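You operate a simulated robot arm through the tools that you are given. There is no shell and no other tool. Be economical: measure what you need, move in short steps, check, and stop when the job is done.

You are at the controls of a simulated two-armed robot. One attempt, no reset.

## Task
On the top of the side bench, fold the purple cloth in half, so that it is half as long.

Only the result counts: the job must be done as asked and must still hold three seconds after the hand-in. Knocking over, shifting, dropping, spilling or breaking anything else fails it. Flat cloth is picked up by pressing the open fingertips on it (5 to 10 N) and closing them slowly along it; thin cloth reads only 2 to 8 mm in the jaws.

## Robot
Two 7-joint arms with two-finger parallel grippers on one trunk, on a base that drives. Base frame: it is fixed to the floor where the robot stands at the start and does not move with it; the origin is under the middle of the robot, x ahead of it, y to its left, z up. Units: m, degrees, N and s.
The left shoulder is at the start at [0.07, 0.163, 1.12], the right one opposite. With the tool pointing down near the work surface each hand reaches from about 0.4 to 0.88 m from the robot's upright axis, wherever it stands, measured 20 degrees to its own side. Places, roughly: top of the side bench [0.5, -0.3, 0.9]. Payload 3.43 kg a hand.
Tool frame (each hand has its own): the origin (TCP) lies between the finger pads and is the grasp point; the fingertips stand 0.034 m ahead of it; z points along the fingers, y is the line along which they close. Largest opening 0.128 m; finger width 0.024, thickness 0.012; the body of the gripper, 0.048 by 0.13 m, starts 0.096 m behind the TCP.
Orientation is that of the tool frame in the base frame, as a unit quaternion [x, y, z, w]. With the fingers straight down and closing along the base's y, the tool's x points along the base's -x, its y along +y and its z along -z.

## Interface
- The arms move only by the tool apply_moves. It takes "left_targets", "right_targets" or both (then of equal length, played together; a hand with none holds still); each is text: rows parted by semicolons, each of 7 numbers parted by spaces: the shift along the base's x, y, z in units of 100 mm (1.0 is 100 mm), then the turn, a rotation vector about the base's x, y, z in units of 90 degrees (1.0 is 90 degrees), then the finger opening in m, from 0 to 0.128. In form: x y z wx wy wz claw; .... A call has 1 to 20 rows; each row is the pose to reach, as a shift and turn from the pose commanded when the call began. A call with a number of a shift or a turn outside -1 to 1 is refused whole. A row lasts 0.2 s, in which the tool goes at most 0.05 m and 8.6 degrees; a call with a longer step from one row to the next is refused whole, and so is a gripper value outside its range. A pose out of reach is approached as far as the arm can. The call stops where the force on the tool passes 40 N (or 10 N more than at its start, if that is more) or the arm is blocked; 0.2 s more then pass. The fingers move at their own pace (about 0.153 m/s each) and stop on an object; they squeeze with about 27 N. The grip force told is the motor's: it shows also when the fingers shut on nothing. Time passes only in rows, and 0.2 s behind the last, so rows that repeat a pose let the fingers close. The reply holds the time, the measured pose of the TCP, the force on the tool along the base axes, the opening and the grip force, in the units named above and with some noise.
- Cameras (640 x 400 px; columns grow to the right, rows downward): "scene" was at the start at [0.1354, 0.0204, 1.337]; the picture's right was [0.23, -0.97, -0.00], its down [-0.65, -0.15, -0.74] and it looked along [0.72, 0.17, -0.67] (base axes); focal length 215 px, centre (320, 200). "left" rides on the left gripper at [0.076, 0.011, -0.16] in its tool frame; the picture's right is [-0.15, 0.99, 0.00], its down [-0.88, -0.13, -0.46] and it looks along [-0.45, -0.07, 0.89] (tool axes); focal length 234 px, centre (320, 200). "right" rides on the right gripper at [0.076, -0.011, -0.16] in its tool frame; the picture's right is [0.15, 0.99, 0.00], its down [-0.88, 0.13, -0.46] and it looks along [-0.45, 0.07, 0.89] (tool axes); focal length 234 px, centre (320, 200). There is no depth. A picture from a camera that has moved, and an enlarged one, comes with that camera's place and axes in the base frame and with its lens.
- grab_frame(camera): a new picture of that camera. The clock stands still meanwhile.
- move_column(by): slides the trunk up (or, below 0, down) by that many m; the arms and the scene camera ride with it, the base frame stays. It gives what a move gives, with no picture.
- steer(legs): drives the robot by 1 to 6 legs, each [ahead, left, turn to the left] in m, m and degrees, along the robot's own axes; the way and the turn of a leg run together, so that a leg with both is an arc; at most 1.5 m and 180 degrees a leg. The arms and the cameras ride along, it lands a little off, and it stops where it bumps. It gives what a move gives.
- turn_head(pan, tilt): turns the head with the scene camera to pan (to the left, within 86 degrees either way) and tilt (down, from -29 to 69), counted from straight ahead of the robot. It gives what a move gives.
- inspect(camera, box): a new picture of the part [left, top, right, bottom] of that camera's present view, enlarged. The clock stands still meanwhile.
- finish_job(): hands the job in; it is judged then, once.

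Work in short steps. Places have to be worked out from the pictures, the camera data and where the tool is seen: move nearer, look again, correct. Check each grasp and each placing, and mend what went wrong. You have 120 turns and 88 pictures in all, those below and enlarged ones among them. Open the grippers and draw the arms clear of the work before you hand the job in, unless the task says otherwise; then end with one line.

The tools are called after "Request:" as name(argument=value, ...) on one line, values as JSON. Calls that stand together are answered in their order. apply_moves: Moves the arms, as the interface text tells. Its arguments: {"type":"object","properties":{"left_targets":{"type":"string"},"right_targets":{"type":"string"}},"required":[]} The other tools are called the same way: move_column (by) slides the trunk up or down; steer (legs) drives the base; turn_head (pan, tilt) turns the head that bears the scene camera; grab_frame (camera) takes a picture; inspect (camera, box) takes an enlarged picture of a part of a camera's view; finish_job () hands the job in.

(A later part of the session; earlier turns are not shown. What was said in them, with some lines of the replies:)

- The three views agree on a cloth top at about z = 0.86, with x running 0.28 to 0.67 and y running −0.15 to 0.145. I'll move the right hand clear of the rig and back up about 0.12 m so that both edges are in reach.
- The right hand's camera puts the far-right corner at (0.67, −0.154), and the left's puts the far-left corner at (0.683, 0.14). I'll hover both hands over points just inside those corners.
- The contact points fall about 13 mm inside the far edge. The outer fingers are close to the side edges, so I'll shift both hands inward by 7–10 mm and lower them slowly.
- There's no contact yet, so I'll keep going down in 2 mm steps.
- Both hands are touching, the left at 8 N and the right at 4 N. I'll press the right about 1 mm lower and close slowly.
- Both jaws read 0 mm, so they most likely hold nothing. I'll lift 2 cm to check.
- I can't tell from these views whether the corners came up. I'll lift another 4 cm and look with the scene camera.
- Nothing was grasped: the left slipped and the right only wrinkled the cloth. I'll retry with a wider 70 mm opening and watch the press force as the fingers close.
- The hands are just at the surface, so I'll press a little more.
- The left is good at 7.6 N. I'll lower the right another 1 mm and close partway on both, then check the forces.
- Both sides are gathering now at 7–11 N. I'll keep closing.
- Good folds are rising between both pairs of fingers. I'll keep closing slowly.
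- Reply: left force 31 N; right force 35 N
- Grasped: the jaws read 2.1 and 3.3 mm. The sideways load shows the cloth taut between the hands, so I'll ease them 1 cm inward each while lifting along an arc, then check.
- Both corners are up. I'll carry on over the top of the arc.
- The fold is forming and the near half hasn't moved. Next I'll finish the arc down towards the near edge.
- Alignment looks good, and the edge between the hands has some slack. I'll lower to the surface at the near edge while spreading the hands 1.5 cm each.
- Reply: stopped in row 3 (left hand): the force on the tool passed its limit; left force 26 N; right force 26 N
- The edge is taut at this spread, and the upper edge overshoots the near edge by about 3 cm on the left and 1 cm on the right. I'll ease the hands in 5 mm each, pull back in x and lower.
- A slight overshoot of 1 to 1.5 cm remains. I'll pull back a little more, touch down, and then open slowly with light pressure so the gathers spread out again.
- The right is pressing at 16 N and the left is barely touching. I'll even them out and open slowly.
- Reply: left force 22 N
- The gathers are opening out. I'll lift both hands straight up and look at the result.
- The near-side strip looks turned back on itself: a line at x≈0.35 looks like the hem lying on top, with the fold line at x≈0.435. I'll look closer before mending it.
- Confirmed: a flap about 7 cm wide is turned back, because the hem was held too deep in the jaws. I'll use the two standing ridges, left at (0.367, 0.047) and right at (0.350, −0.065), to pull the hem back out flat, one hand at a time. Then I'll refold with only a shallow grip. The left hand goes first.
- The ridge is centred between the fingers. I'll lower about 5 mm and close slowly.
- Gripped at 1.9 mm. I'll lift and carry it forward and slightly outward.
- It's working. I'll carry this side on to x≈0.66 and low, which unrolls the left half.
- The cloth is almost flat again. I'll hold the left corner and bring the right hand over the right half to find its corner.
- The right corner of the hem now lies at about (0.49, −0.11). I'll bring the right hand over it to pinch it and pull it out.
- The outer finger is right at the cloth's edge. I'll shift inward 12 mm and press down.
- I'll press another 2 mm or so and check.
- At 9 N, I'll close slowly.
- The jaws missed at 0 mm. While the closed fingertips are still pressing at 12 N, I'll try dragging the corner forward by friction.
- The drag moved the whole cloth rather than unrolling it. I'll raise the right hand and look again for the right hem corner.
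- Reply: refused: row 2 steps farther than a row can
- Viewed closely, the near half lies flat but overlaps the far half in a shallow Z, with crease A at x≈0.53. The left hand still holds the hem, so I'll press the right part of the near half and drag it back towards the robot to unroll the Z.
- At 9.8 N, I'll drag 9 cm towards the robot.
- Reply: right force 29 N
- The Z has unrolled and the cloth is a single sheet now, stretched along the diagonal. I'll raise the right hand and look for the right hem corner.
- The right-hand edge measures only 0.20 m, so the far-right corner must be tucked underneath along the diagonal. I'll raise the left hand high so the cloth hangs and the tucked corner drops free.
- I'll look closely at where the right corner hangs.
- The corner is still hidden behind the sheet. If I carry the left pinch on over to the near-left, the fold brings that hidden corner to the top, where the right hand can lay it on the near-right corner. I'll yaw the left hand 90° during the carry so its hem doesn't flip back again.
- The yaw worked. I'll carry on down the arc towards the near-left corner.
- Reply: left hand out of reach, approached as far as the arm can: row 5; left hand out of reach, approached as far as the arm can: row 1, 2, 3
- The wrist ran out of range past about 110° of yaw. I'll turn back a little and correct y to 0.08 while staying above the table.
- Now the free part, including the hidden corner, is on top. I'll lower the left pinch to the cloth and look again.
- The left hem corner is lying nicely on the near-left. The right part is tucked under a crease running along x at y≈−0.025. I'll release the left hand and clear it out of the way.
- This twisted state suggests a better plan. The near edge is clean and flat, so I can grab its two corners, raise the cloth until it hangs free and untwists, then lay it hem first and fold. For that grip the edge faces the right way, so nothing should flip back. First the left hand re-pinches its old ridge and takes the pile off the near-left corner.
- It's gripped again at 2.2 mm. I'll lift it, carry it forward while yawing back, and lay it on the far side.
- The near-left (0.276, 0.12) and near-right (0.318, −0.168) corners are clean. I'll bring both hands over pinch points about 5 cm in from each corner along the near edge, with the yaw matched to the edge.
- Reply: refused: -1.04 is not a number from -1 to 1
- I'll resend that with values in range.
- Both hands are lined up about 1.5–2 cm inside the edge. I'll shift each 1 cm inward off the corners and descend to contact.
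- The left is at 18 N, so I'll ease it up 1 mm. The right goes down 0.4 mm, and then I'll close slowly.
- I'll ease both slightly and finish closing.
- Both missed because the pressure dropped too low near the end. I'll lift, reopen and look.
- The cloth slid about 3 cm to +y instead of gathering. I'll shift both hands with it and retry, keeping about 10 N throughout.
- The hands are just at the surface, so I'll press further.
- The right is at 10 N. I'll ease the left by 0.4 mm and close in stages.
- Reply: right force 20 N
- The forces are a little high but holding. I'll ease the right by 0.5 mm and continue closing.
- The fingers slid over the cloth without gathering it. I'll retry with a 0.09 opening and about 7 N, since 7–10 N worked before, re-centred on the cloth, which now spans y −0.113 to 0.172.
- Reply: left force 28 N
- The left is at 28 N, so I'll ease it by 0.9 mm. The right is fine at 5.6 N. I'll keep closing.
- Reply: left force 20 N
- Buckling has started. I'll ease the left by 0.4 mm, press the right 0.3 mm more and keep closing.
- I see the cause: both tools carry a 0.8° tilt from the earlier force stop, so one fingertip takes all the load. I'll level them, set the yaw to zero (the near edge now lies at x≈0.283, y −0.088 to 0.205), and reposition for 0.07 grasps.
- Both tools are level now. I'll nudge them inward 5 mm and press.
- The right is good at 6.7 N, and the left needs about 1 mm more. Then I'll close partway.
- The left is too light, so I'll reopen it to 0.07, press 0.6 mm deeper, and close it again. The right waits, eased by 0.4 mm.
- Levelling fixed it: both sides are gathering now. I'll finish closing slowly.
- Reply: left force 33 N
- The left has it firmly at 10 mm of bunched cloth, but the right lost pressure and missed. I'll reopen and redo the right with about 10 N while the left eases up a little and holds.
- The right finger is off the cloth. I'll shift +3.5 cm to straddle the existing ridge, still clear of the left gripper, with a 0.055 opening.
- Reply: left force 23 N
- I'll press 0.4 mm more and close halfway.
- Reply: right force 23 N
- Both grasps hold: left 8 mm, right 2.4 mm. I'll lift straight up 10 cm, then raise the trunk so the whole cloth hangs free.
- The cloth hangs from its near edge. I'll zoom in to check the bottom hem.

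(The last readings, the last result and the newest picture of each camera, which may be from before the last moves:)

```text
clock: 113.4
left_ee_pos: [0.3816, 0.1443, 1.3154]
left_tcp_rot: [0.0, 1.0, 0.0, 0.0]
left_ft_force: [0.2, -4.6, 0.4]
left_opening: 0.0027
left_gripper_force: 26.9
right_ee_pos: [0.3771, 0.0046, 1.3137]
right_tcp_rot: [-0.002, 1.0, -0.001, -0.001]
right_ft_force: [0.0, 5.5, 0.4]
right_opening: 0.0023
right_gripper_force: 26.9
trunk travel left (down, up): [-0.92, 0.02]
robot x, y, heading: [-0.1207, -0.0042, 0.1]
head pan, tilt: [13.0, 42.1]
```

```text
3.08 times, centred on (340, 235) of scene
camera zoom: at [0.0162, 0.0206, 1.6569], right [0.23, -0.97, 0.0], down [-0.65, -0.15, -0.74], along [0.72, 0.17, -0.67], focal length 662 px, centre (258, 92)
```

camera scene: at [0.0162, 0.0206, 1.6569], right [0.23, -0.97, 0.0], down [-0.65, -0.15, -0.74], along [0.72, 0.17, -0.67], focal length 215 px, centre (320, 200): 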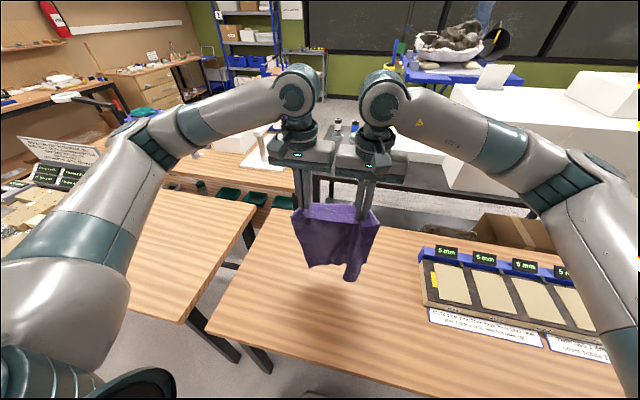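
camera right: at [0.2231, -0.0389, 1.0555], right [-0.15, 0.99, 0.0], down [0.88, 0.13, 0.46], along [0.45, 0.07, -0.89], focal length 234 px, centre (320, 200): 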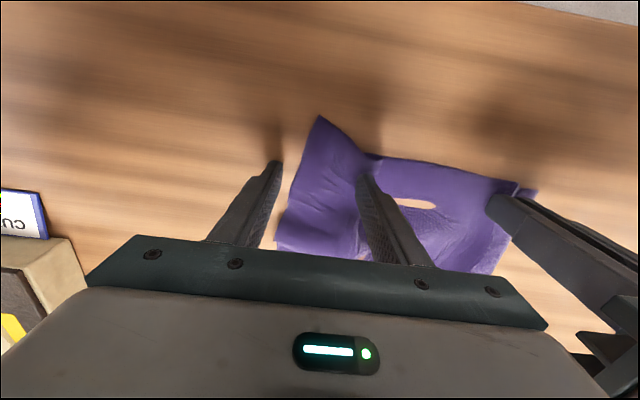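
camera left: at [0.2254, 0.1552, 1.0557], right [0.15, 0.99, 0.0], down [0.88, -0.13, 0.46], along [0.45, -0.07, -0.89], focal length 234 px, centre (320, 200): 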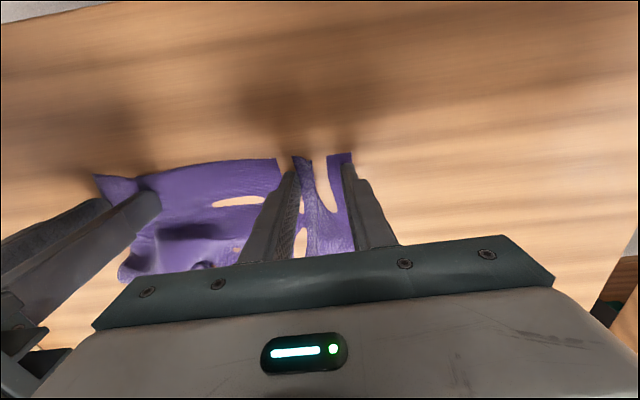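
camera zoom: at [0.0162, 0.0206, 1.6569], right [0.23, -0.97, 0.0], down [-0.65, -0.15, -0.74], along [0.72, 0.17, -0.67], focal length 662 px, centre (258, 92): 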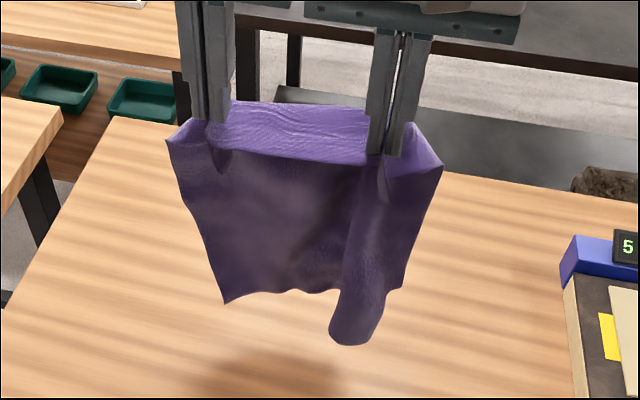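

The hem seems to hang at mixed heights, with one rounded tail. I'll shake gently, let it settle for a couple of seconds and look again.

Request:
apply_moves(left_targets="0.4 0 0 0 0 0 0;0 0 0 0 0 0 0;0.4 0 0 0 0 0 0;0 0 0 0 0 0 0;0.3 0 0.2 0 0 0 0;0 0 0 0 0 0 0;0.3 0 0.2 0 0 0 0;0.3 0 0 0 0 0 0;0.3 0 0 0 0 0 0;0.3 0 0 0 0 0 0;0.3 0 0 0 0 0 0;0.3 0 0 0 0 0 0;0.3 0 0 0 0 0 0;0.3 0 0 0 0 0 0;0.3 0 0 0 0 0 0;0.3 0 0 0 0 0 0", right_targets="0.4 0 0 0 0 0 0;0 0 0 0 0 0 0;0.4 0 0 0 0 0 0;0 0 0 0 0 0 0;0.3 0 0.2 0 0 0 0;0 0 0 0 0 0 0;0.3 0 0.2 0 0 0 0;0.3 0 0 0 0 0 0;0.3 0 0 0 0 0 0;0.3 0 0 0 0 0 0;0.3 0 0 0 0 0 0;0.3 0 0 0 0 0 0;0.3 0 0 0 0 0 0;0.3 0 0 0 0 0 0;0.3 0 0 0 0 0 0;0.3 0 0 0 0 0 0")

Request:
inspect(camera="scene", box=[270, 150, 430, 310])

```text
clock: 116.8
left_ee_pos: [0.4117, 0.1462, 1.3168]
left_tcp_rot: [0.0, 1.0, 0.001, -0.001]
left_ft_force: [-1.1, -5.8, 0.4]
left_opening: 0.0027
left_gripper_force: 26.8
right_ee_pos: [0.4054, 0.0053, 1.3126]
right_tcp_rot: [-0.002, 1.0, -0.001, -0.001]
right_ft_force: [0.0, 5.3, -0.4]
right_opening: 0.0024
right_gripper_force: 27.4
trunk travel left (down, up): [-0.92, 0.02]
robot x, y, heading: [-0.1166, -0.0006, -0.1]
head pan, tilt: [13.0, 42.1]
```

```text
2.50 times, centred on (350, 230) of scene
camera zoom: at [0.016, 0.0205, 1.657], right [0.23, -0.97, 0.0], down [-0.65, -0.15, -0.74], along [0.72, 0.17, -0.67], focal length 538 px, centre (245, 125)
```

zoom: 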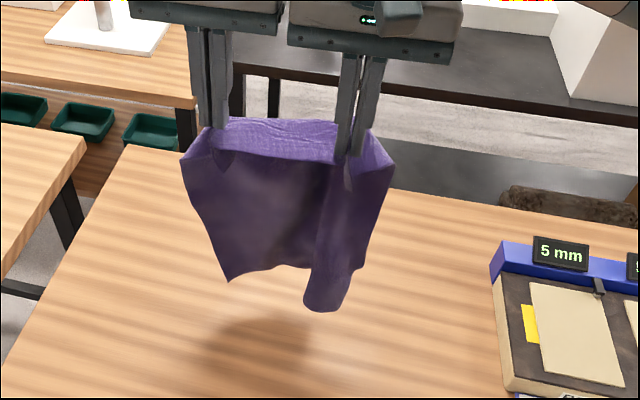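

The hem looks level; the "tail" is a vertical fold bulging towards the camera. Next I'll lay it down hem first, stepping forward with the arms and down with the trunk, so the lower half lies from x≈0.43 to 0.6.

Request:
move_column(by=-0.05)

Request:
apply_moves(left_targets="0.25 0 -0.1 0 0 0 0;0.5 0 -0.3 0 0 0 0", right_targets="0.25 0 -0.1 0 0 0 0;0.5 0 -0.3 0 0 0 0")

Request:
inspect(camera="scene", box=[270, 150, 430, 310])

```text
clock: 117.7
left_ee_pos: [0.4103, 0.1444, 1.2674]
left_tcp_rot: [0.0, 1.0, 0.0, -0.001]
left_ft_force: [-0.1, -4.7, 0.7]
left_opening: 0.0028
left_gripper_force: 27.0
right_ee_pos: [0.4044, 0.0053, 1.263]
right_tcp_rot: [-0.001, 1.0, -0.001, -0.001]
right_ft_force: [-0.4, 6.5, -0.5]
right_opening: 0.0022
right_gripper_force: 26.9
trunk travel left (down, up): [-0.87, 0.07]
robot x, y, heading: [-0.118, -0.0022, -0.0]
head pan, tilt: [13.0, 42.1]
```

```text
clock: 118.3
left_ee_pos: [0.4635, 0.145, 1.2341]
left_tcp_rot: [0.0, 1.0, 0.0, -0.002]
left_ft_force: [0.4, -5.8, 0.7]
left_opening: 0.0031
left_gripper_force: 26.9
right_ee_pos: [0.4577, 0.0053, 1.232]
right_tcp_rot: [-0.001, 1.0, -0.001, -0.002]
right_ft_force: [-0.5, 6.4, -0.7]
right_opening: 0.0024
right_gripper_force: 27.3
trunk travel left (down, up): [-0.87, 0.07]
robot x, y, heading: [-0.1163, -0.0006, 0.1]
head pan, tilt: [13.0, 42.1]
```

```text
2.50 times, centred on (350, 230) of scene
camera zoom: at [0.019, 0.0206, 1.6068], right [0.23, -0.97, 0.0], down [-0.65, -0.15, -0.74], along [0.72, 0.17, -0.67], focal length 538 px, centre (245, 125)
```

zoom: 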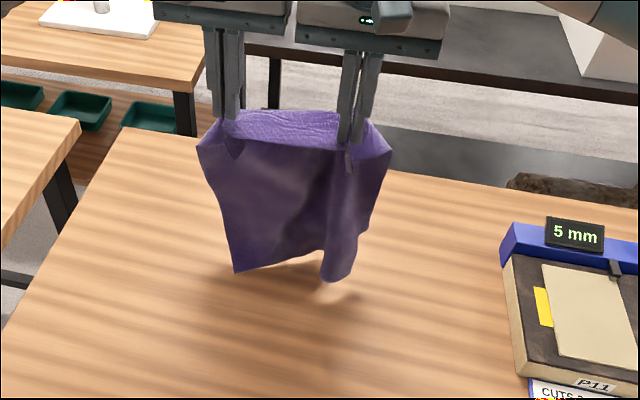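

The hem is just touching at x≈0.48, with about 0.34 m of cloth below the grip. I'll lift slightly and move back 8 cm so the fold ends up at a comfortable reach.

Request:
apply_moves(left_targets="0 0 0.3 0 0 0 0;-0.3 0 0.3 0 0 0 0;-0.6 0 0.3 0 0 0 0;-0.85 0 0.3 0 0 0 0;-0.85 0 0.3 0 0 0 0;-0.85 0 0.3 0 0 0 0;-0.85 0 0.3 0 0 0 0;-0.85 0 0.3 0 0 0 0;-0.85 0 0.3 0 0 0 0;-0.85 0 0.1 0 0 0 0;-0.8 0 -0.05 0 0 0 0;-0.65 0 -0.2 0 0 0 0;-0.5 0 -0.35 0 0 0 0;-0.35 0 -0.5 0 0 0 0;-0.2 0 -0.65 0 0 0 0", right_targets="0 0 0.3 0 0 0 0;-0.3 0 0.3 0 0 0 0;-0.6 0 0.3 0 0 0 0;-0.85 0 0.3 0 0 0 0;-0.85 0 0.3 0 0 0 0;-0.85 0 0.3 0 0 0 0;-0.85 0 0.3 0 0 0 0;-0.85 0 0.3 0 0 0 0;-0.85 0 0.3 0 0 0 0;-0.85 0 0.1 0 0 0 0;-0.8 0 -0.05 0 0 0 0;-0.65 0 -0.2 0 0 0 0;-0.5 0 -0.35 0 0 0 0;-0.35 0 -0.5 0 0 0 0;-0.2 0 -0.65 0 0 0 0")

Request:
inspect(camera="scene", box=[270, 150, 430, 310])

```text
clock: 121.5
left_ee_pos: [0.4415, 0.1441, 1.1702]
left_tcp_rot: [0.0, 1.0, 0.0, -0.001]
left_ft_force: [-0.3, -6.4, 0.2]
left_opening: 0.0028
left_gripper_force: 26.6
right_ee_pos: [0.4371, 0.0051, 1.1668]
right_tcp_rot: [-0.001, 1.0, 0.0, 0.0]
right_ft_force: [0.7, 4.9, -1.0]
right_opening: 0.0023
right_gripper_force: 27.5
trunk travel left (down, up): [-0.87, 0.07]
robot x, y, heading: [-0.118, 0.0011, 0.0]
head pan, tilt: [13.0, 42.1]
```

```text
2.50 times, centred on (350, 230) of scene
camera zoom: at [0.0176, 0.0204, 1.6069], right [0.23, -0.97, 0.0], down [-0.65, -0.15, -0.74], along [0.72, 0.17, -0.67], focal length 538 px, centre (245, 125)
```

zoom: 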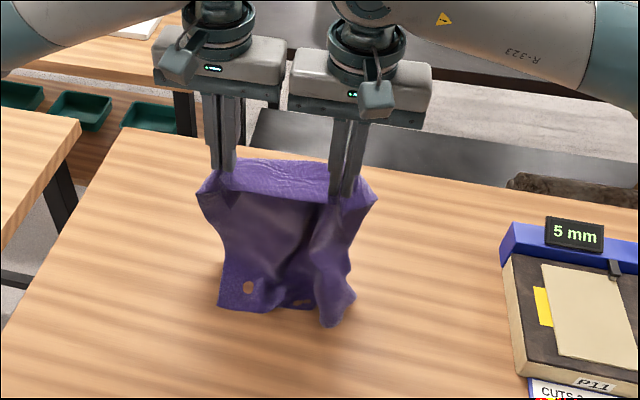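

The hem is down at x≈0.41–0.43. I'll keep laying to the apex and then bring the hands back over the hem.

Request:
apply_moves(left_targets="0.2 0 -0.2 0 0 0 0;0.45 0 -0.45 0 0 0 0;0.7 0 -0.7 0 0 0 0;0.95 0 -0.9 0 0 0 0;1.0 0 -1.0 0 0 0 0", right_targets="0.2 0 -0.2 0 0 0 0;0.45 0 -0.45 0 0 0 0;0.7 0 -0.7 0 0 0 0;0.95 0 -0.9 0 0 0 0;1.0 0 -1.0 0 0 0 0")

Request:
apply_moves(left_targets="0.2 0 -0.1 0 0 0 0;0.3 0 -0.2 0 0 0 0;0.3 0 -0.2 0 0 0 0", right_targets="0.2 0 -0.1 0 0 0 0;0.3 0 -0.2 0 0 0 0;0.3 0 -0.2 0 0 0 0")

Request:
inspect(camera="scene", box=[270, 150, 430, 310])

```text
clock: 122.7
left_ee_pos: [0.5427, 0.1441, 1.0698]
left_tcp_rot: [0.0, 1.0, 0.0, -0.002]
left_ft_force: [-0.2, -5.7, 1.0]
left_opening: 0.003
left_gripper_force: 26.9
right_ee_pos: [0.538, 0.0048, 1.0678]
right_tcp_rot: [-0.003, 1.0, -0.001, -0.001]
right_ft_force: [-0.8, 6.3, -0.2]
right_opening: 0.0021
right_gripper_force: 26.7
trunk travel left (down, up): [-0.87, 0.07]
robot x, y, heading: [-0.1224, 0.001, 0.3]
head pan, tilt: [13.0, 42.1]
```

```text
clock: 123.5
left_ee_pos: [0.5707, 0.144, 1.0522]
left_tcp_rot: [0.0, 1.0, 0.0, 0.0]
left_ft_force: [-0.5, -6.5, 0.0]
left_opening: 0.0029
left_gripper_force: 26.4
right_ee_pos: [0.5645, 0.0052, 1.0493]
right_tcp_rot: [-0.002, 1.0, -0.001, -0.001]
right_ft_force: [0.1, 6.3, -1.0]
right_opening: 0.0022
right_gripper_force: 27.1
trunk travel left (down, up): [-0.87, 0.07]
robot x, y, heading: [-0.1198, 0.0017, 0.2]
head pan, tilt: [13.0, 42.1]
```

```text
2.50 times, centred on (350, 230) of scene
camera zoom: at [0.0147, 0.0205, 1.6071], right [0.23, -0.97, 0.0], down [-0.65, -0.15, -0.74], along [0.72, 0.17, -0.67], focal length 538 px, centre (245, 125)
```

zoom: 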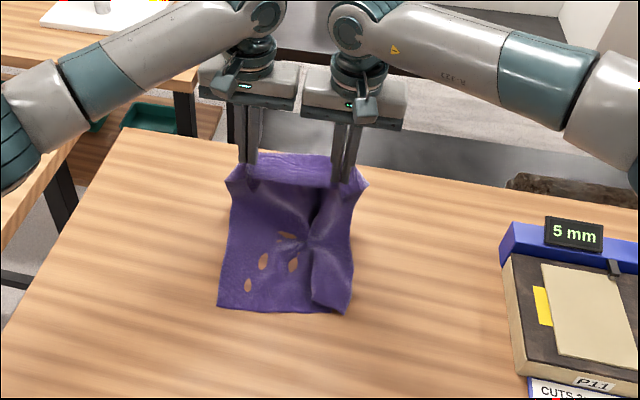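

The lower half is down with a standing wrinkle on its right side, which I can smooth out sideways afterwards. I'll complete the fold by bringing the near edge back over the hem.

Request:
apply_moves(left_targets="-0.25 0 -0.05 0 0 0 0;-0.5 0 -0.15 0 0 0 0;-0.75 0 -0.35 0 0 0 0;-0.95 0 -0.6 0 0 0 0;-1.0 0 -0.85 0 0 0 0;-1.0 0 -1.0 0 0 0 0", right_targets="-0.25 0 -0.05 0 0 0 0;-0.5 0 -0.15 0 0 0 0;-0.7 0 -0.35 0 0 0 0;-0.85 0 -0.6 0 0 0 0;-0.9 0 -0.85 0 0 0 0;-0.9 0 -1.0 0 0 0 0")

Request:
apply_moves(left_targets="-0.2 0 -0.2 0 0 0 0;-0.33 0 -0.4 0 0 0 0;-0.33 0 -0.5 0 0 0 0", right_targets="-0.15 0 -0.2 0 0 0 0;-0.25 0 -0.4 0 0 0 0;-0.25 0 -0.47 0 0 0 0")

Request:
inspect(camera="scene", box=[270, 150, 430, 310])

```text
clock: 124.9
left_ee_pos: [0.4707, 0.1461, 0.9508]
left_tcp_rot: [0.001, 1.0, 0.0, -0.002]
left_ft_force: [0.0, -5.8, 1.1]
left_opening: 0.0035
left_gripper_force: 26.8
right_ee_pos: [0.4756, 0.0059, 0.9467]
right_tcp_rot: [-0.003, 1.0, -0.001, -0.002]
right_ft_force: [-1.4, 6.4, -1.2]
right_opening: 0.0025
right_gripper_force: 27.3
trunk travel left (down, up): [-0.87, 0.07]
robot x, y, heading: [-0.1193, 0.0049, 0.1]
head pan, tilt: [13.0, 42.1]
```

```text
clock: 125.7
left_ee_pos: [0.435, 0.1466, 0.9044]
left_tcp_rot: [-0.001, 1.0, 0.0, 0.001]
left_ft_force: [-0.9, 0.3, 13.3]
left_opening: 0.0039
left_gripper_force: 27.4
right_ee_pos: [0.4473, 0.0036, 0.901]
right_tcp_rot: [-0.002, 1.0, -0.002, 0.001]
right_ft_force: [0.1, 2.3, -0.5]
right_opening: 0.0021
right_gripper_force: 27.1
trunk travel left (down, up): [-0.87, 0.07]
robot x, y, heading: [-0.1202, -0.001, 0.2]
head pan, tilt: [13.0, 42.1]
```

```text
2.50 times, centred on (350, 230) of scene
camera zoom: at [0.0132, 0.0205, 1.6076], right [0.23, -0.97, 0.0], down [-0.65, -0.15, -0.74], along [0.72, 0.17, -0.67], focal length 538 px, centre (245, 125)
```

zoom: 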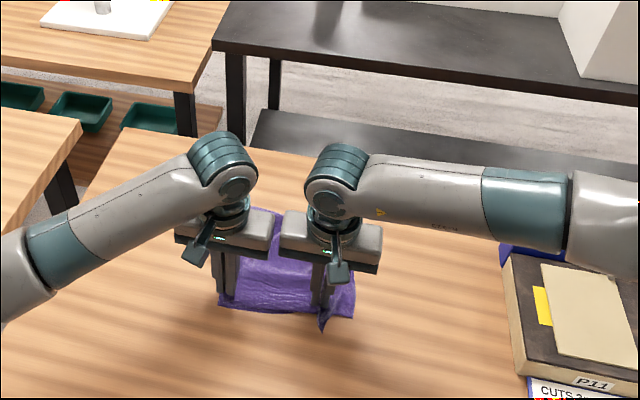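

The near edge is over the hem. I'll press the right lightly, then open both slowly under pressure to spread the gathers.

Request:
apply_moves(left_targets="0 0 0 0 0 0 0;0 0 0 0 0 0 0;0 0 0 0 0 0 0.006;0 0 0 0 0 0 0.012;0 0 0 0 0 0 0.02;0 0 0 0 0 0 0.028;0 0 0 0 0 0 0.036;0 0 0 0 0 0 0.044;0 0 0 0 0 0 0.052;0 0 0 0 0 0 0.06;0 0 0 0 0 0 0.066", right_targets="0 0 -0.02 0 0 0 0;0 0 -0.04 0 0 0 0;0 0 -0.045 0 0 0 0.006;0 0 -0.045 0 0 0 0.012;0 0 -0.045 0 0 0 0.02;0 0 -0.045 0 0 0 0.028;0 0 -0.045 0 0 0 0.036;0 0 -0.045 0 0 0 0.044;0 0 -0.045 0 0 0 0.052;0 0 -0.045 0 0 0 0.06;0 0 -0.045 0 0 0 0.066")

Request:
apply_moves(left_targets="0 0 0.1 0 0 0 0.066;0 0 0.4 0 0 0 0.066;0 0.2 0.8 0 0 0 0.066;-0.3 0.5 1.0 0 0 0 0.04;-0.7 0.7 1.0 0 0 0 0.04;-1.0 0.7 1.0 0 0 0 0.04", right_targets="0 0 0.1 0 0 0 0.066;0 0 0.4 0 0 0 0.066;0 -0.2 0.8 0 0 0 0.066;-0.3 -0.5 1.0 0 0 0 0.04;-0.7 -0.7 1.0 0 0 0 0.04;-1.0 -0.7 1.0 0 0 0 0.04")

Request:
inspect(camera="scene", box=[270, 170, 420, 310])

```text
clock: 128.1
left_ee_pos: [0.4349, 0.1469, 0.9025]
left_tcp_rot: [0.0, 1.0, 0.0, -0.002]
left_ft_force: [0.3, 0.0, -0.9]
left_opening: 0.0659
left_gripper_force: 0.0
right_ee_pos: [0.4507, 0.0061, 0.8958]
right_tcp_rot: [-0.001, 1.0, -0.001, 0.0]
right_ft_force: [0.6, 0.9, 3.3]
right_opening: 0.0653
right_gripper_force: 0.0
trunk travel left (down, up): [-0.87, 0.07]
robot x, y, heading: [-0.1166, -0.0003, 0.5]
head pan, tilt: [13.0, 42.1]
```

```text
clock: 129.5
left_ee_pos: [0.3379, 0.214, 1.0018]
left_tcp_rot: [0.0, 1.0, 0.0, 0.0]
left_ft_force: [-0.2, -0.1, 0.2]
left_opening: 0.0399
left_gripper_force: 0.0
right_ee_pos: [0.3493, -0.0617, 0.9966]
right_tcp_rot: [-0.002, 1.0, -0.001, 0.0]
right_ft_force: [0.5, -0.3, -0.9]
right_opening: 0.0399
right_gripper_force: 0.1
trunk travel left (down, up): [-0.87, 0.07]
robot x, y, heading: [-0.1197, -0.0019, 0.3]
head pan, tilt: [13.0, 42.1]
```

```text
2.86 times, centred on (345, 240) of scene
camera zoom: at [0.0155, 0.0208, 1.6071], right [0.23, -0.97, 0.0], down [-0.65, -0.15, -0.74], along [0.72, 0.17, -0.67], focal length 614 px, centre (249, 86)
```

zoom: 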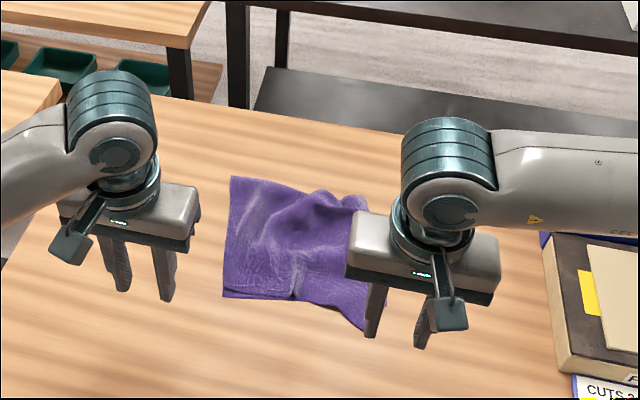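

The left side is folded neatly: 0.195 m long with aligned edges. The right side is wrinkled up, so the width is only about 0.20 m. I'll pin the left part with the left fingertips and stroke the right part outward with the right fingertips.

Request:
apply_moves(left_targets="0.4 -0.1 -0.1 0 0 0 0;0.8 -0.3 -0.3 0 0 0 0;1.0 -0.6 -0.6 0 0 0 0;1.0 -0.6 -0.9 0 0 0 0", right_targets="0.4 0.2 0 0 0 0 0;0.8 0.5 -0.2 0 0 0 0;1.0 0.65 -0.5 0 0 0 0;1.0 0.65 -0.8 0 0 0 0")

Request:
apply_moves(left_targets="0.3 0 0.1 0 0 0 0;0.6 0 0 0 0 0 0;0.6 0 -0.12 0 0 0 0;0.6 0 -0.15 0 0 0 0;0.6 0 -0.17 0 0 0 0", right_targets="0 0 -0.05 0 0 0 0;0 0 -0.1 0 0 0 0;0 0 -0.15 0 0 0 0;0 0 -0.19 0 0 0 0;0 0 -0.21 0 0 0 0")

```text
refused: row 2 steps farther than a row can; nothing moved
```

```text
clock: 130.7
left_ee_pos: [0.3987, 0.2149, 0.9845]
left_tcp_rot: [0.0, 1.0, 0.0, 0.0]
left_ft_force: [-0.2, -0.3, 0.7]
left_opening: 0.0
left_gripper_force: 26.8
right_ee_pos: [0.3513, -0.0621, 0.9745]
right_tcp_rot: [-0.001, 1.0, -0.001, -0.001]
right_ft_force: [0.1, 0.3, 0.0]
right_opening: 0.0
right_gripper_force: 27.2
trunk travel left (down, up): [-0.87, 0.07]
robot x, y, heading: [-0.1172, -0.0024, 0.1]
head pan, tilt: [13.0, 42.1]
```

The first call was refused for step size. I'll redo it with smaller steps from here.

Request:
apply_moves(left_targets="0.3 -0.2 0 0 0 0 0;0.6 -0.4 -0.1 0 0 0 0;0.9 -0.6 -0.3 0 0 0 0;1.0 -0.7 -0.6 0 0 0 0;1.0 -0.7 -0.8 0 0 0 0;1.0 -0.7 -0.86 0 0 0 0", right_targets="0.3 0.2 0 0 0 0 0;0.6 0.4 -0.1 0 0 0 0;0.9 0.6 -0.3 0 0 0 0;1.0 0.65 -0.5 0 0 0 0;1.0 0.65 -0.7 0 0 0 0;1.0 0.65 -0.77 0 0 0 0")

```text
clock: 132.1
left_ee_pos: [0.4976, 0.1437, 0.8973]
left_tcp_rot: [0.001, 1.0, 0.0, -0.001]
left_ft_force: [0.4, -0.2, -0.4]
left_opening: 0.0001
left_gripper_force: 27.4
right_ee_pos: [0.4501, 0.001, 0.8983]
right_tcp_rot: [-0.001, 1.0, 0.0, -0.001]
right_ft_force: [0.2, 0.4, -0.1]
right_opening: 0.0004
right_gripper_force: 26.8
trunk travel left (down, up): [-0.87, 0.07]
robot x, y, heading: [-0.1215, 0.0001, 0.2]
head pan, tilt: [13.0, 42.1]
```

Request:
apply_moves(left_targets="0 0 -0.01 0 0 0 0;0 0 -0.02 0 0 0 0;0 0 -0.03 0 0 0 0;0 0 -0.03 0 0 0 0", right_targets="0 0 -0.015 0 0 0 0;0 0 -0.025 0 0 0 0;0 0 -0.032 0 0 0 0;0 0 -0.032 0 0 0 0")

```text
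clock: 133.1
left_ee_pos: [0.4968, 0.1442, 0.8977]
left_tcp_rot: [0.0, 1.0, 0.0, 0.0]
left_ft_force: [2.0, -0.1, 5.6]
left_opening: 0.0
left_gripper_force: 26.7
right_ee_pos: [0.4511, 0.0005, 0.8965]
right_tcp_rot: [-0.002, 1.0, -0.001, 0.001]
right_ft_force: [-1.3, 0.3, 13.4]
right_opening: 0.0
right_gripper_force: 26.4
trunk travel left (down, up): [-0.87, 0.07]
robot x, y, heading: [-0.1211, 0.0018, 0.1]
head pan, tilt: [13.0, 42.1]
```

The left pins at about 6 N, and I'll press it 0.5 mm more. The right is at 13 N and will stroke outward 7 cm in −y.

Request:
apply_moves(left_targets="0 0 -0.006 0 0 0 0;0 0 -0.006 0 0 0 0;0 0 -0.006 0 0 0 0;0 0 -0.006 0 0 0 0;0 0 -0.006 0 0 0 0;0 0 -0.006 0 0 0 0;0 0 -0.006 0 0 0 0;0 0 -0.006 0 0 0 0", right_targets="0 0 0 0 0 0 0;0 -0.1 0 0 0 0 0;0 -0.2 0 0 0 0 0;0 -0.3 0 0 0 0 0;0 -0.4 0 0 0 0 0;0 -0.5 0 0 0 0 0;0 -0.6 0 0 0 0 0;0 -0.7 0 0 0 0 0")

Request:
grab_frame(camera="right")

```text
clock: 134.9
left_ee_pos: [0.4973, 0.1433, 0.8958]
left_tcp_rot: [0.001, 1.0, 0.0, 0.001]
left_ft_force: [2.3, -0.7, 25.8]
left_opening: 0.0002
left_gripper_force: 26.9
right_ee_pos: [0.4482, -0.0717, 0.8961]
right_tcp_rot: [-0.002, 1.0, -0.001, 0.0]
right_ft_force: [0.1, 4.4, 3.3]
right_opening: 0.0
right_gripper_force: 26.8
trunk travel left (down, up): [-0.87, 0.07]
robot x, y, heading: [-0.1162, 0.0006, 0.2]
head pan, tilt: [13.0, 42.1]
```

```text
4 pictures are left
camera right: at [0.3719, -0.0818, 1.0558], right [-0.15, 0.99, 0.0], down [0.88, 0.13, 0.46], along [0.45, 0.07, -0.89], focal length 234 px, centre (320, 200)
```

right: 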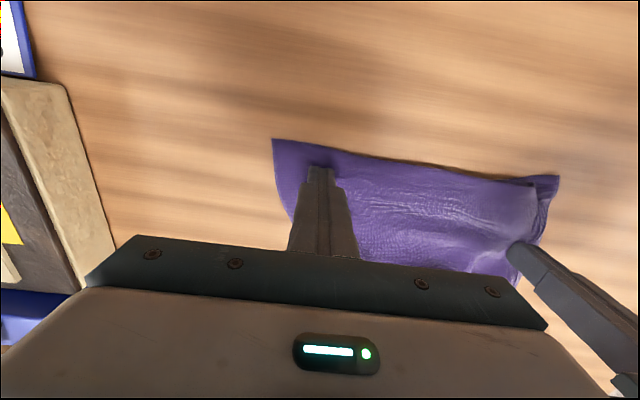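

That worked: the near edge is now stretched to y≈−0.11 and lies flat. I'll do the same stroke along the fold side at x≈0.55.

Request:
apply_moves(right_targets="0 0 0.3 0 0 0 0;0.2 0.2 0.5 0 0 0 0;0.5 0.45 0.5 0 0 0 0;0.8 0.7 0.5 0 0 0 0;1.0 0.8 0.3 0 0 0 0;1.0 0.8 0.1 0 0 0 0;1.0 0.8 0.03 0 0 0 0;1.0 0.8 0.01 0 0 0 0")

```text
clock: 136.7
left_ee_pos: [0.4961, 0.1438, 0.8967]
left_tcp_rot: [0.0, 1.0, 0.001, 0.002]
left_ft_force: [4.5, 0.4, 30.2]
left_opening: 0.0002
left_gripper_force: 27.3
right_ee_pos: [0.5475, 0.0106, 0.8979]
right_tcp_rot: [-0.002, 1.0, -0.001, 0.001]
right_ft_force: [-0.1, 0.1, 0.8]
right_opening: 0.0
right_gripper_force: 27.7
trunk travel left (down, up): [-0.87, 0.07]
robot x, y, heading: [-0.1199, -0.0001, 0.1]
head pan, tilt: [13.0, 42.1]
```

Request:
apply_moves(left_targets="0 0 0.005 0 0 0 0;0 0 0.005 0 0 0 0;0 0 0.005 0 0 0 0;0 0 0.005 0 0 0 0;0 0 0.005 0 0 0 0;0 0 0.005 0 0 0 0;0 0 0.005 0 0 0 0;0 0 0.005 0 0 0 0;0 0 0.005 0 0 0 0;0 0 0.005 0 0 0 0;0 0 0.005 0 0 0 0", right_targets="0 0 -0.01 0 0 0 0;0 0 -0.018 0 0 0 0;0 0 -0.018 0 0 0 0;0 -0.1 -0.018 0 0 0 0;0 -0.2 -0.018 0 0 0 0;0 -0.3 -0.018 0 0 0 0;0 -0.4 -0.018 0 0 0 0;0 -0.5 -0.018 0 0 0 0;0 -0.6 -0.018 0 0 0 0;0 -0.7 -0.018 0 0 0 0;0 -0.8 -0.018 0 0 0 0")

Request:
grab_frame(camera="right")

```text
clock: 139.1
left_ee_pos: [0.4965, 0.1437, 0.8955]
left_tcp_rot: [0.001, 1.0, 0.0, 0.0]
left_ft_force: [2.8, -3.4, 25.1]
left_opening: 0.0
left_gripper_force: 27.1
right_ee_pos: [0.5491, -0.07, 0.8987]
right_tcp_rot: [-0.002, 1.0, -0.001, 0.002]
right_ft_force: [-0.2, 3.1, 1.5]
right_opening: 0.0001
right_gripper_force: 26.6
trunk travel left (down, up): [-0.87, 0.07]
robot x, y, heading: [-0.1207, -0.0001, -0.1]
head pan, tilt: [13.0, 42.1]
```

```text
3 pictures are left
camera right: at [0.4723, -0.0824, 1.0562], right [-0.15, 0.99, 0.0], down [0.88, 0.13, 0.46], along [0.45, 0.07, -0.89], focal length 234 px, centre (320, 200)
```

right: 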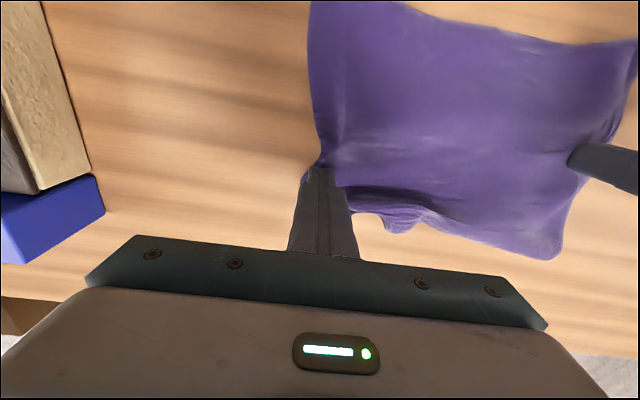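

The fold is nearly flat and rectangular; only its far-right corner is pulled in by about 3 cm with a small crease. I'll make one more stroke there, dragging towards +x and slightly outward.

Request:
apply_moves(right_targets="0 0 0.2 0 0 0 0;-0.1 0.2 0.2 0 0 0 0;-0.15 0.3 0.05 0 0 0 0;-0.15 0.3 -0.005 0 0 0 0;-0.15 0.3 -0.012 0 0 0 0;-0.15 0.3 -0.012 0 0 0 0")

```text
clock: 140.5
left_ee_pos: [0.4945, 0.1431, 0.8952]
left_tcp_rot: [-0.001, 1.0, 0.0, 0.001]
left_ft_force: [4.1, -1.4, 15.3]
left_opening: 0.0
left_gripper_force: 26.5
right_ee_pos: [0.5337, -0.0408, 0.8961]
right_tcp_rot: [-0.001, 1.0, -0.001, 0.002]
right_ft_force: [-2.3, -3.8, 20.7]
right_opening: 0.0
right_gripper_force: 27.0
trunk travel left (down, up): [-0.87, 0.07]
robot x, y, heading: [-0.1219, 0.0029, 0.1]
head pan, tilt: [13.0, 42.1]
```

Request:
apply_moves(right_targets="0.08 -0.05 0.003 0 0 0 0;0.16 -0.1 0.003 0 0 0 0;0.24 -0.15 0.003 0 0 0 0;0.32 -0.2 0.003 0 0 0 0;0.4 -0.22 0.003 0 0 0 0;0.45 -0.22 0.003 0 0 0 0")

Request:
apply_moves(right_targets="0 0 0.2 0 0 0 0;0 -0.1 0.6 0 0 0 0;-0.3 -0.1 0.9 0 0 0 0;-0.6 -0.1 1.0 0 0 0 0;-0.9 -0.1 1.0 0 0 0 0", left_targets="0 0 0.1 0 0 0 0;0 0 0.5 0 0 0 0;0 0.3 0.8 0 0 0 0;0 0.7 1.0 0 0 0 0;0 1.0 1.0 0 0 0 0")

Request:
grab_frame(camera="right")

```text
clock: 141.9
left_ee_pos: [0.4948, 0.1439, 0.8969]
left_tcp_rot: [0.0, 1.0, 0.0, 0.0]
left_ft_force: [2.0, -5.1, 8.8]
left_opening: 0.0001
left_gripper_force: 27.1
right_ee_pos: [0.5786, -0.0596, 0.8945]
right_tcp_rot: [-0.001, 1.0, -0.001, 0.001]
right_ft_force: [-7.3, 7.5, 20.8]
right_opening: 0.0
right_gripper_force: 26.9
trunk travel left (down, up): [-0.87, 0.07]
robot x, y, heading: [-0.1189, -0.0009, 0.2]
head pan, tilt: [13.0, 42.1]
```

```text
clock: 143.1
left_ee_pos: [0.4965, 0.2431, 0.9962]
left_tcp_rot: [0.0, 1.0, 0.0, 0.0]
left_ft_force: [0.5, -0.1, 0.5]
left_opening: 0.0
left_gripper_force: 26.9
right_ee_pos: [0.4888, -0.071, 0.9937]
right_tcp_rot: [-0.001, 1.0, -0.001, 0.0]
right_ft_force: [0.0, 0.5, 0.2]
right_opening: 0.0
right_gripper_force: 26.7
trunk travel left (down, up): [-0.87, 0.07]
robot x, y, heading: [-0.1204, 0.0003, 0.2]
head pan, tilt: [13.0, 42.1]
```

```text
2 pictures are left
camera right: at [0.4129, -0.0821, 1.1536], right [-0.15, 0.99, 0.0], down [0.88, 0.13, 0.46], along [0.45, 0.07, -0.89], focal length 234 px, centre (320, 200)
```

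right: 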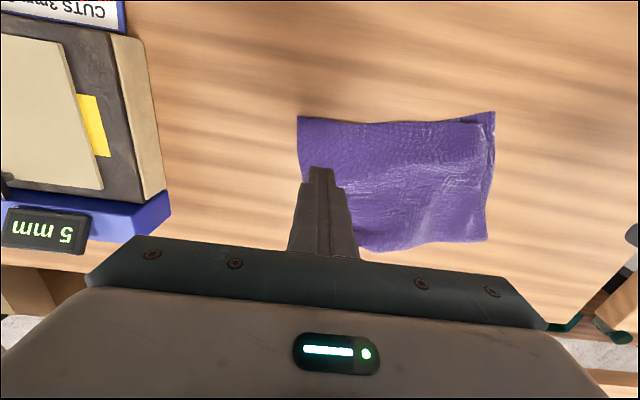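

It now looks close to a flat rectangle. I'll move both hands well clear and take a scene view for the final check.

Request:
apply_moves(right_targets="-0.3 -0.1 0.3 0 0 0 0.02;-0.6 -0.3 0.5 0 0 0 0.05;-0.9 -0.6 0.7 0 0 0 0.08;-1.0 -0.9 1.0 0 0 0 0.1;-1.0 -1.0 1.0 0 0 0 0.1", left_targets="-0.3 0.1 0.3 0 0 0 0.02;-0.6 0.3 0.5 0 0 0 0.05;-0.9 0.5 0.7 0 0 0 0.08;-1.0 0.7 1.0 0 0 0 0.1;-1.0 0.7 1.0 0 0 0 0.1")

Request:
inspect(camera="scene", box=[260, 160, 440, 310])

```text
clock: 144.3
left_ee_pos: [0.3971, 0.3146, 1.0938]
left_tcp_rot: [0.001, 1.0, 0.0, -0.002]
left_ft_force: [-0.9, 0.0, -1.6]
left_opening: 0.1
left_gripper_force: 0.0
right_ee_pos: [0.3907, -0.1726, 1.0929]
right_tcp_rot: [-0.002, 1.0, 0.0, -0.001]
right_ft_force: [1.1, 0.5, -0.3]
right_opening: 0.1
right_gripper_force: 0.1
trunk travel left (down, up): [-0.87, 0.07]
robot x, y, heading: [-0.1215, 0.0004, 0.4]
head pan, tilt: [13.0, 42.1]
```

```text
2.67 times, centred on (350, 235) of scene
camera zoom: at [0.0169, 0.0204, 1.6069], right [0.23, -0.97, 0.0], down [-0.65, -0.15, -0.74], along [0.72, 0.17, -0.67], focal length 573 px, centre (240, 107)
```

zoom: 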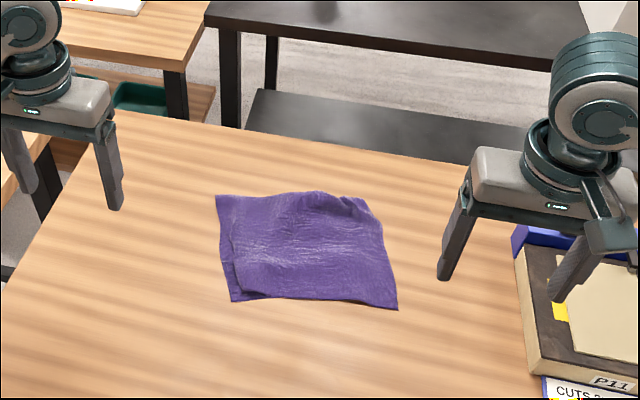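

The fold holds: about 0.19 m long with edges matching. The width is about 0.245 m against the original 0.29 m because of fine wrinkles, so I'll do one sideways stretch with both hands, pulling apart 2.5 cm each.

Request:
apply_moves(right_targets="0.3 0.2 0 0 0 0 0.05;0.6 0.4 -0.1 0 0 0 0;0.8 0.7 -0.3 0 0 0 0;1.0 1.0 -0.5 0 0 0 0;1.0 1.0 -0.8 0 0 0 0", left_targets="0.2 -0.25 0 0 0 0 0.05;0.4 -0.5 -0.1 0 0 0 0;0.6 -0.75 -0.3 0 0 0 0;0.8 -1.0 -0.5 0 0 0 0;0.9 -1.0 -0.8 0 0 0 0")

Request:
apply_moves(right_targets="0.25 0.13 -0.1 0 0 0 0;0.52 0.27 -0.3 0 0 0 0;0.52 0.27 -0.6 0 0 0 0;0.52 0.27 -0.9 0 0 0 0;0.52 0.27 -0.99 0 0 0 0;0.52 0.27 -1.0 0 0 0 0", left_targets="0.1 -0.3 -0.1 0 0 0 0;0.26 -0.6 -0.3 0 0 0 0;0.26 -0.8 -0.6 0 0 0 0;0.26 -0.8 -0.9 0 0 0 0;0.26 -0.8 -0.98 0 0 0 0;0.26 -0.8 -1.0 0 0 0 0")

```text
clock: 145.5
left_ee_pos: [0.4865, 0.2141, 1.0146]
left_tcp_rot: [0.0, 1.0, 0.0, -0.001]
left_ft_force: [0.5, -0.1, -0.4]
left_opening: 0.0
left_gripper_force: 27.2
right_ee_pos: [0.4896, -0.0713, 1.0124]
right_tcp_rot: [-0.002, 1.0, -0.001, 0.0]
right_ft_force: [0.3, 1.0, -0.2]
right_opening: 0.0
right_gripper_force: 27.5
trunk travel left (down, up): [-0.87, 0.07]
robot x, y, heading: [-0.1173, 0.0001, -0.2]
head pan, tilt: [13.0, 42.1]
```

```text
clock: 146.9
left_ee_pos: [0.5131, 0.1346, 0.9145]
left_tcp_rot: [0.0, 1.0, 0.0, 0.0]
left_ft_force: [-0.2, -0.1, 0.2]
left_opening: 0.0
left_gripper_force: 26.9
right_ee_pos: [0.5415, -0.0438, 0.9134]
right_tcp_rot: [-0.002, 1.0, 0.0, 0.0]
right_ft_force: [-0.5, 0.4, -0.3]
right_opening: 0.0
right_gripper_force: 26.9
trunk travel left (down, up): [-0.87, 0.07]
robot x, y, heading: [-0.1173, -0.0016, 0.0]
head pan, tilt: [13.0, 42.1]
```

Request:
apply_moves(right_targets="0 0 -0.1 0 0 0 0;0 0 -0.15 0 0 0 0;0 0 -0.17 0 0 0 0;0 0 -0.178 0 0 0 0;0 0 -0.178 0 0 0 0", left_targets="0 0 -0.1 0 0 0 0;0 0 -0.16 0 0 0 0;0 0 -0.18 0 0 0 0;0 0 -0.186 0 0 0 0;0 0 -0.186 0 0 0 0")

```text
clock: 148.1
left_ee_pos: [0.5134, 0.1344, 0.898]
left_tcp_rot: [-0.001, 1.0, -0.001, 0.0]
left_ft_force: [-0.4, 0.6, 1.9]
left_opening: 0.0
left_gripper_force: 26.7
right_ee_pos: [0.5419, -0.0443, 0.8949]
right_tcp_rot: [-0.003, 1.0, -0.001, 0.0]
right_ft_force: [0.4, -0.9, 4.2]
right_opening: 0.0
right_gripper_force: 27.0
trunk travel left (down, up): [-0.87, 0.07]
robot x, y, heading: [-0.1202, -0.0035, 0.1]
head pan, tilt: [13.0, 42.1]
```

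I'll press about 0.7 mm more and stretch the sides apart.

Request:
apply_moves(right_targets="0 0 -0.006 0 0 0 0;0 0 -0.006 0 0 0 0;0.01 -0.06 -0.006 0 0 0 0;0.02 -0.12 -0.006 0 0 0 0;0.03 -0.18 -0.006 0 0 0 0;0.04 -0.25 -0.006 0 0 0 0", left_targets="0 0 -0.008 0 0 0 0;0 0 -0.009 0 0 0 0;-0.01 0.06 -0.009 0 0 0 0;-0.02 0.12 -0.009 0 0 0 0;-0.03 0.18 -0.009 0 0 0 0;-0.04 0.25 -0.009 0 0 0 0")

Request:
apply_moves(right_targets="0 0 0.15 0 0 0 0;0 0 0.6 0 0 0 0;-0.2 -0.2 0.9 0 0 0 0.03;-0.5 -0.4 1.0 0 0 0 0.06;-0.8 -0.6 1.0 0 0 0 0.09;-1.0 -0.9 1.0 0 0 0 0.1", left_targets="0 0 0.15 0 0 0 0;0 0 0.6 0 0 0 0;-0.2 0.2 0.9 0 0 0 0.03;-0.5 0.4 1.0 0 0 0 0.06;-0.8 0.6 1.0 0 0 0 0.09;-1.0 0.9 1.0 0 0 0 0.1")

Request:
apply_moves(right_targets="-0.2 -0.2 0.4 0 0 0 0.1;-0.4 -0.3 0.8 0 0 0 0.1;-0.4 -0.3 1.0 0 0 0 0.1", left_targets="-0.2 0.2 0.4 0 0 0 0.1;-0.4 0.4 0.8 0 0 0 0.1;-0.4 0.4 1.0 0 0 0 0.1")

Request:
inspect(camera="scene", box=[260, 160, 440, 310])

```text
clock: 149.5
left_ee_pos: [0.5102, 0.1581, 0.8965]
left_tcp_rot: [0.001, 1.0, 0.0, -0.001]
left_ft_force: [0.0, -3.1, 5.0]
left_opening: 0.0001
left_gripper_force: 27.3
right_ee_pos: [0.5451, -0.0677, 0.8961]
right_tcp_rot: [-0.001, 1.0, -0.002, 0.001]
right_ft_force: [0.4, 6.6, 9.6]
right_opening: 0.0002
right_gripper_force: 27.4
trunk travel left (down, up): [-0.87, 0.07]
robot x, y, heading: [-0.1208, -0.0062, -0.0]
head pan, tilt: [13.0, 42.1]
```

```text
clock: 150.9
left_ee_pos: [0.408, 0.2488, 0.9938]
left_tcp_rot: [0.0, 1.0, 0.0, 0.0]
left_ft_force: [-0.4, -0.8, -0.1]
left_opening: 0.1
left_gripper_force: 0.1
right_ee_pos: [0.4434, -0.1611, 0.9945]
right_tcp_rot: [-0.002, 1.0, 0.0, 0.0]
right_ft_force: [-0.2, 0.1, 0.2]
right_opening: 0.1002
right_gripper_force: 0.1
trunk travel left (down, up): [-0.87, 0.07]
robot x, y, heading: [-0.117, 0.0025, -0.1]
head pan, tilt: [13.0, 42.1]
```

```text
clock: 151.7
left_ee_pos: [0.373, 0.2889, 1.0937]
left_tcp_rot: [-0.001, 1.0, 0.0, -0.003]
left_ft_force: [0.3, 0.4, -0.4]
left_opening: 0.1
left_gripper_force: 0.1
right_ee_pos: [0.4085, -0.1901, 1.0946]
right_tcp_rot: [-0.001, 1.0, -0.002, -0.001]
right_ft_force: [0.8, -0.2, -1.1]
right_opening: 0.0999
right_gripper_force: 0.0
trunk travel left (down, up): [-0.87, 0.07]
robot x, y, heading: [-0.1157, -0.0005, 0.4]
head pan, tilt: [13.0, 42.1]
```

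```text
2.67 times, centred on (350, 235) of scene
camera zoom: at [0.0185, 0.0205, 1.6066], right [0.23, -0.97, 0.0], down [-0.65, -0.15, -0.74], along [0.72, 0.17, -0.67], focal length 573 px, centre (240, 107)
```

zoom: 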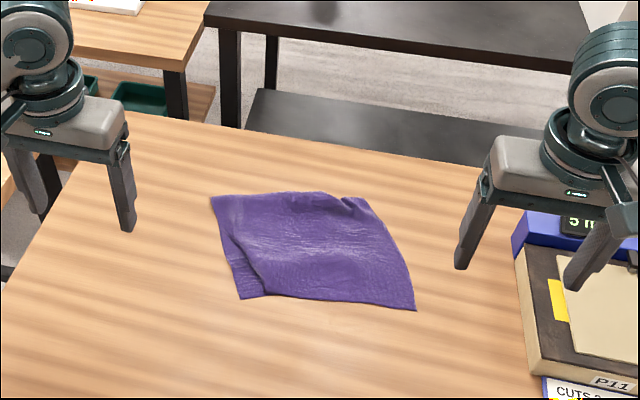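

The cloth lies flat and doubled: about 0.19 m long, against roughly 0.39 m at the start, and a bit wider than before. Both grippers are open and clear of the cloth, so I'm handing in.

Request:
finish_job()

```text
The job is handed in.
```

The purple cloth is folded in half on the side bench, about 0.19 m long instead of roughly 0.39 m. Fine wrinkles leave it a little narrower than its original 0.29 m, and it ended up turned slightly and shifted from where it first lay.
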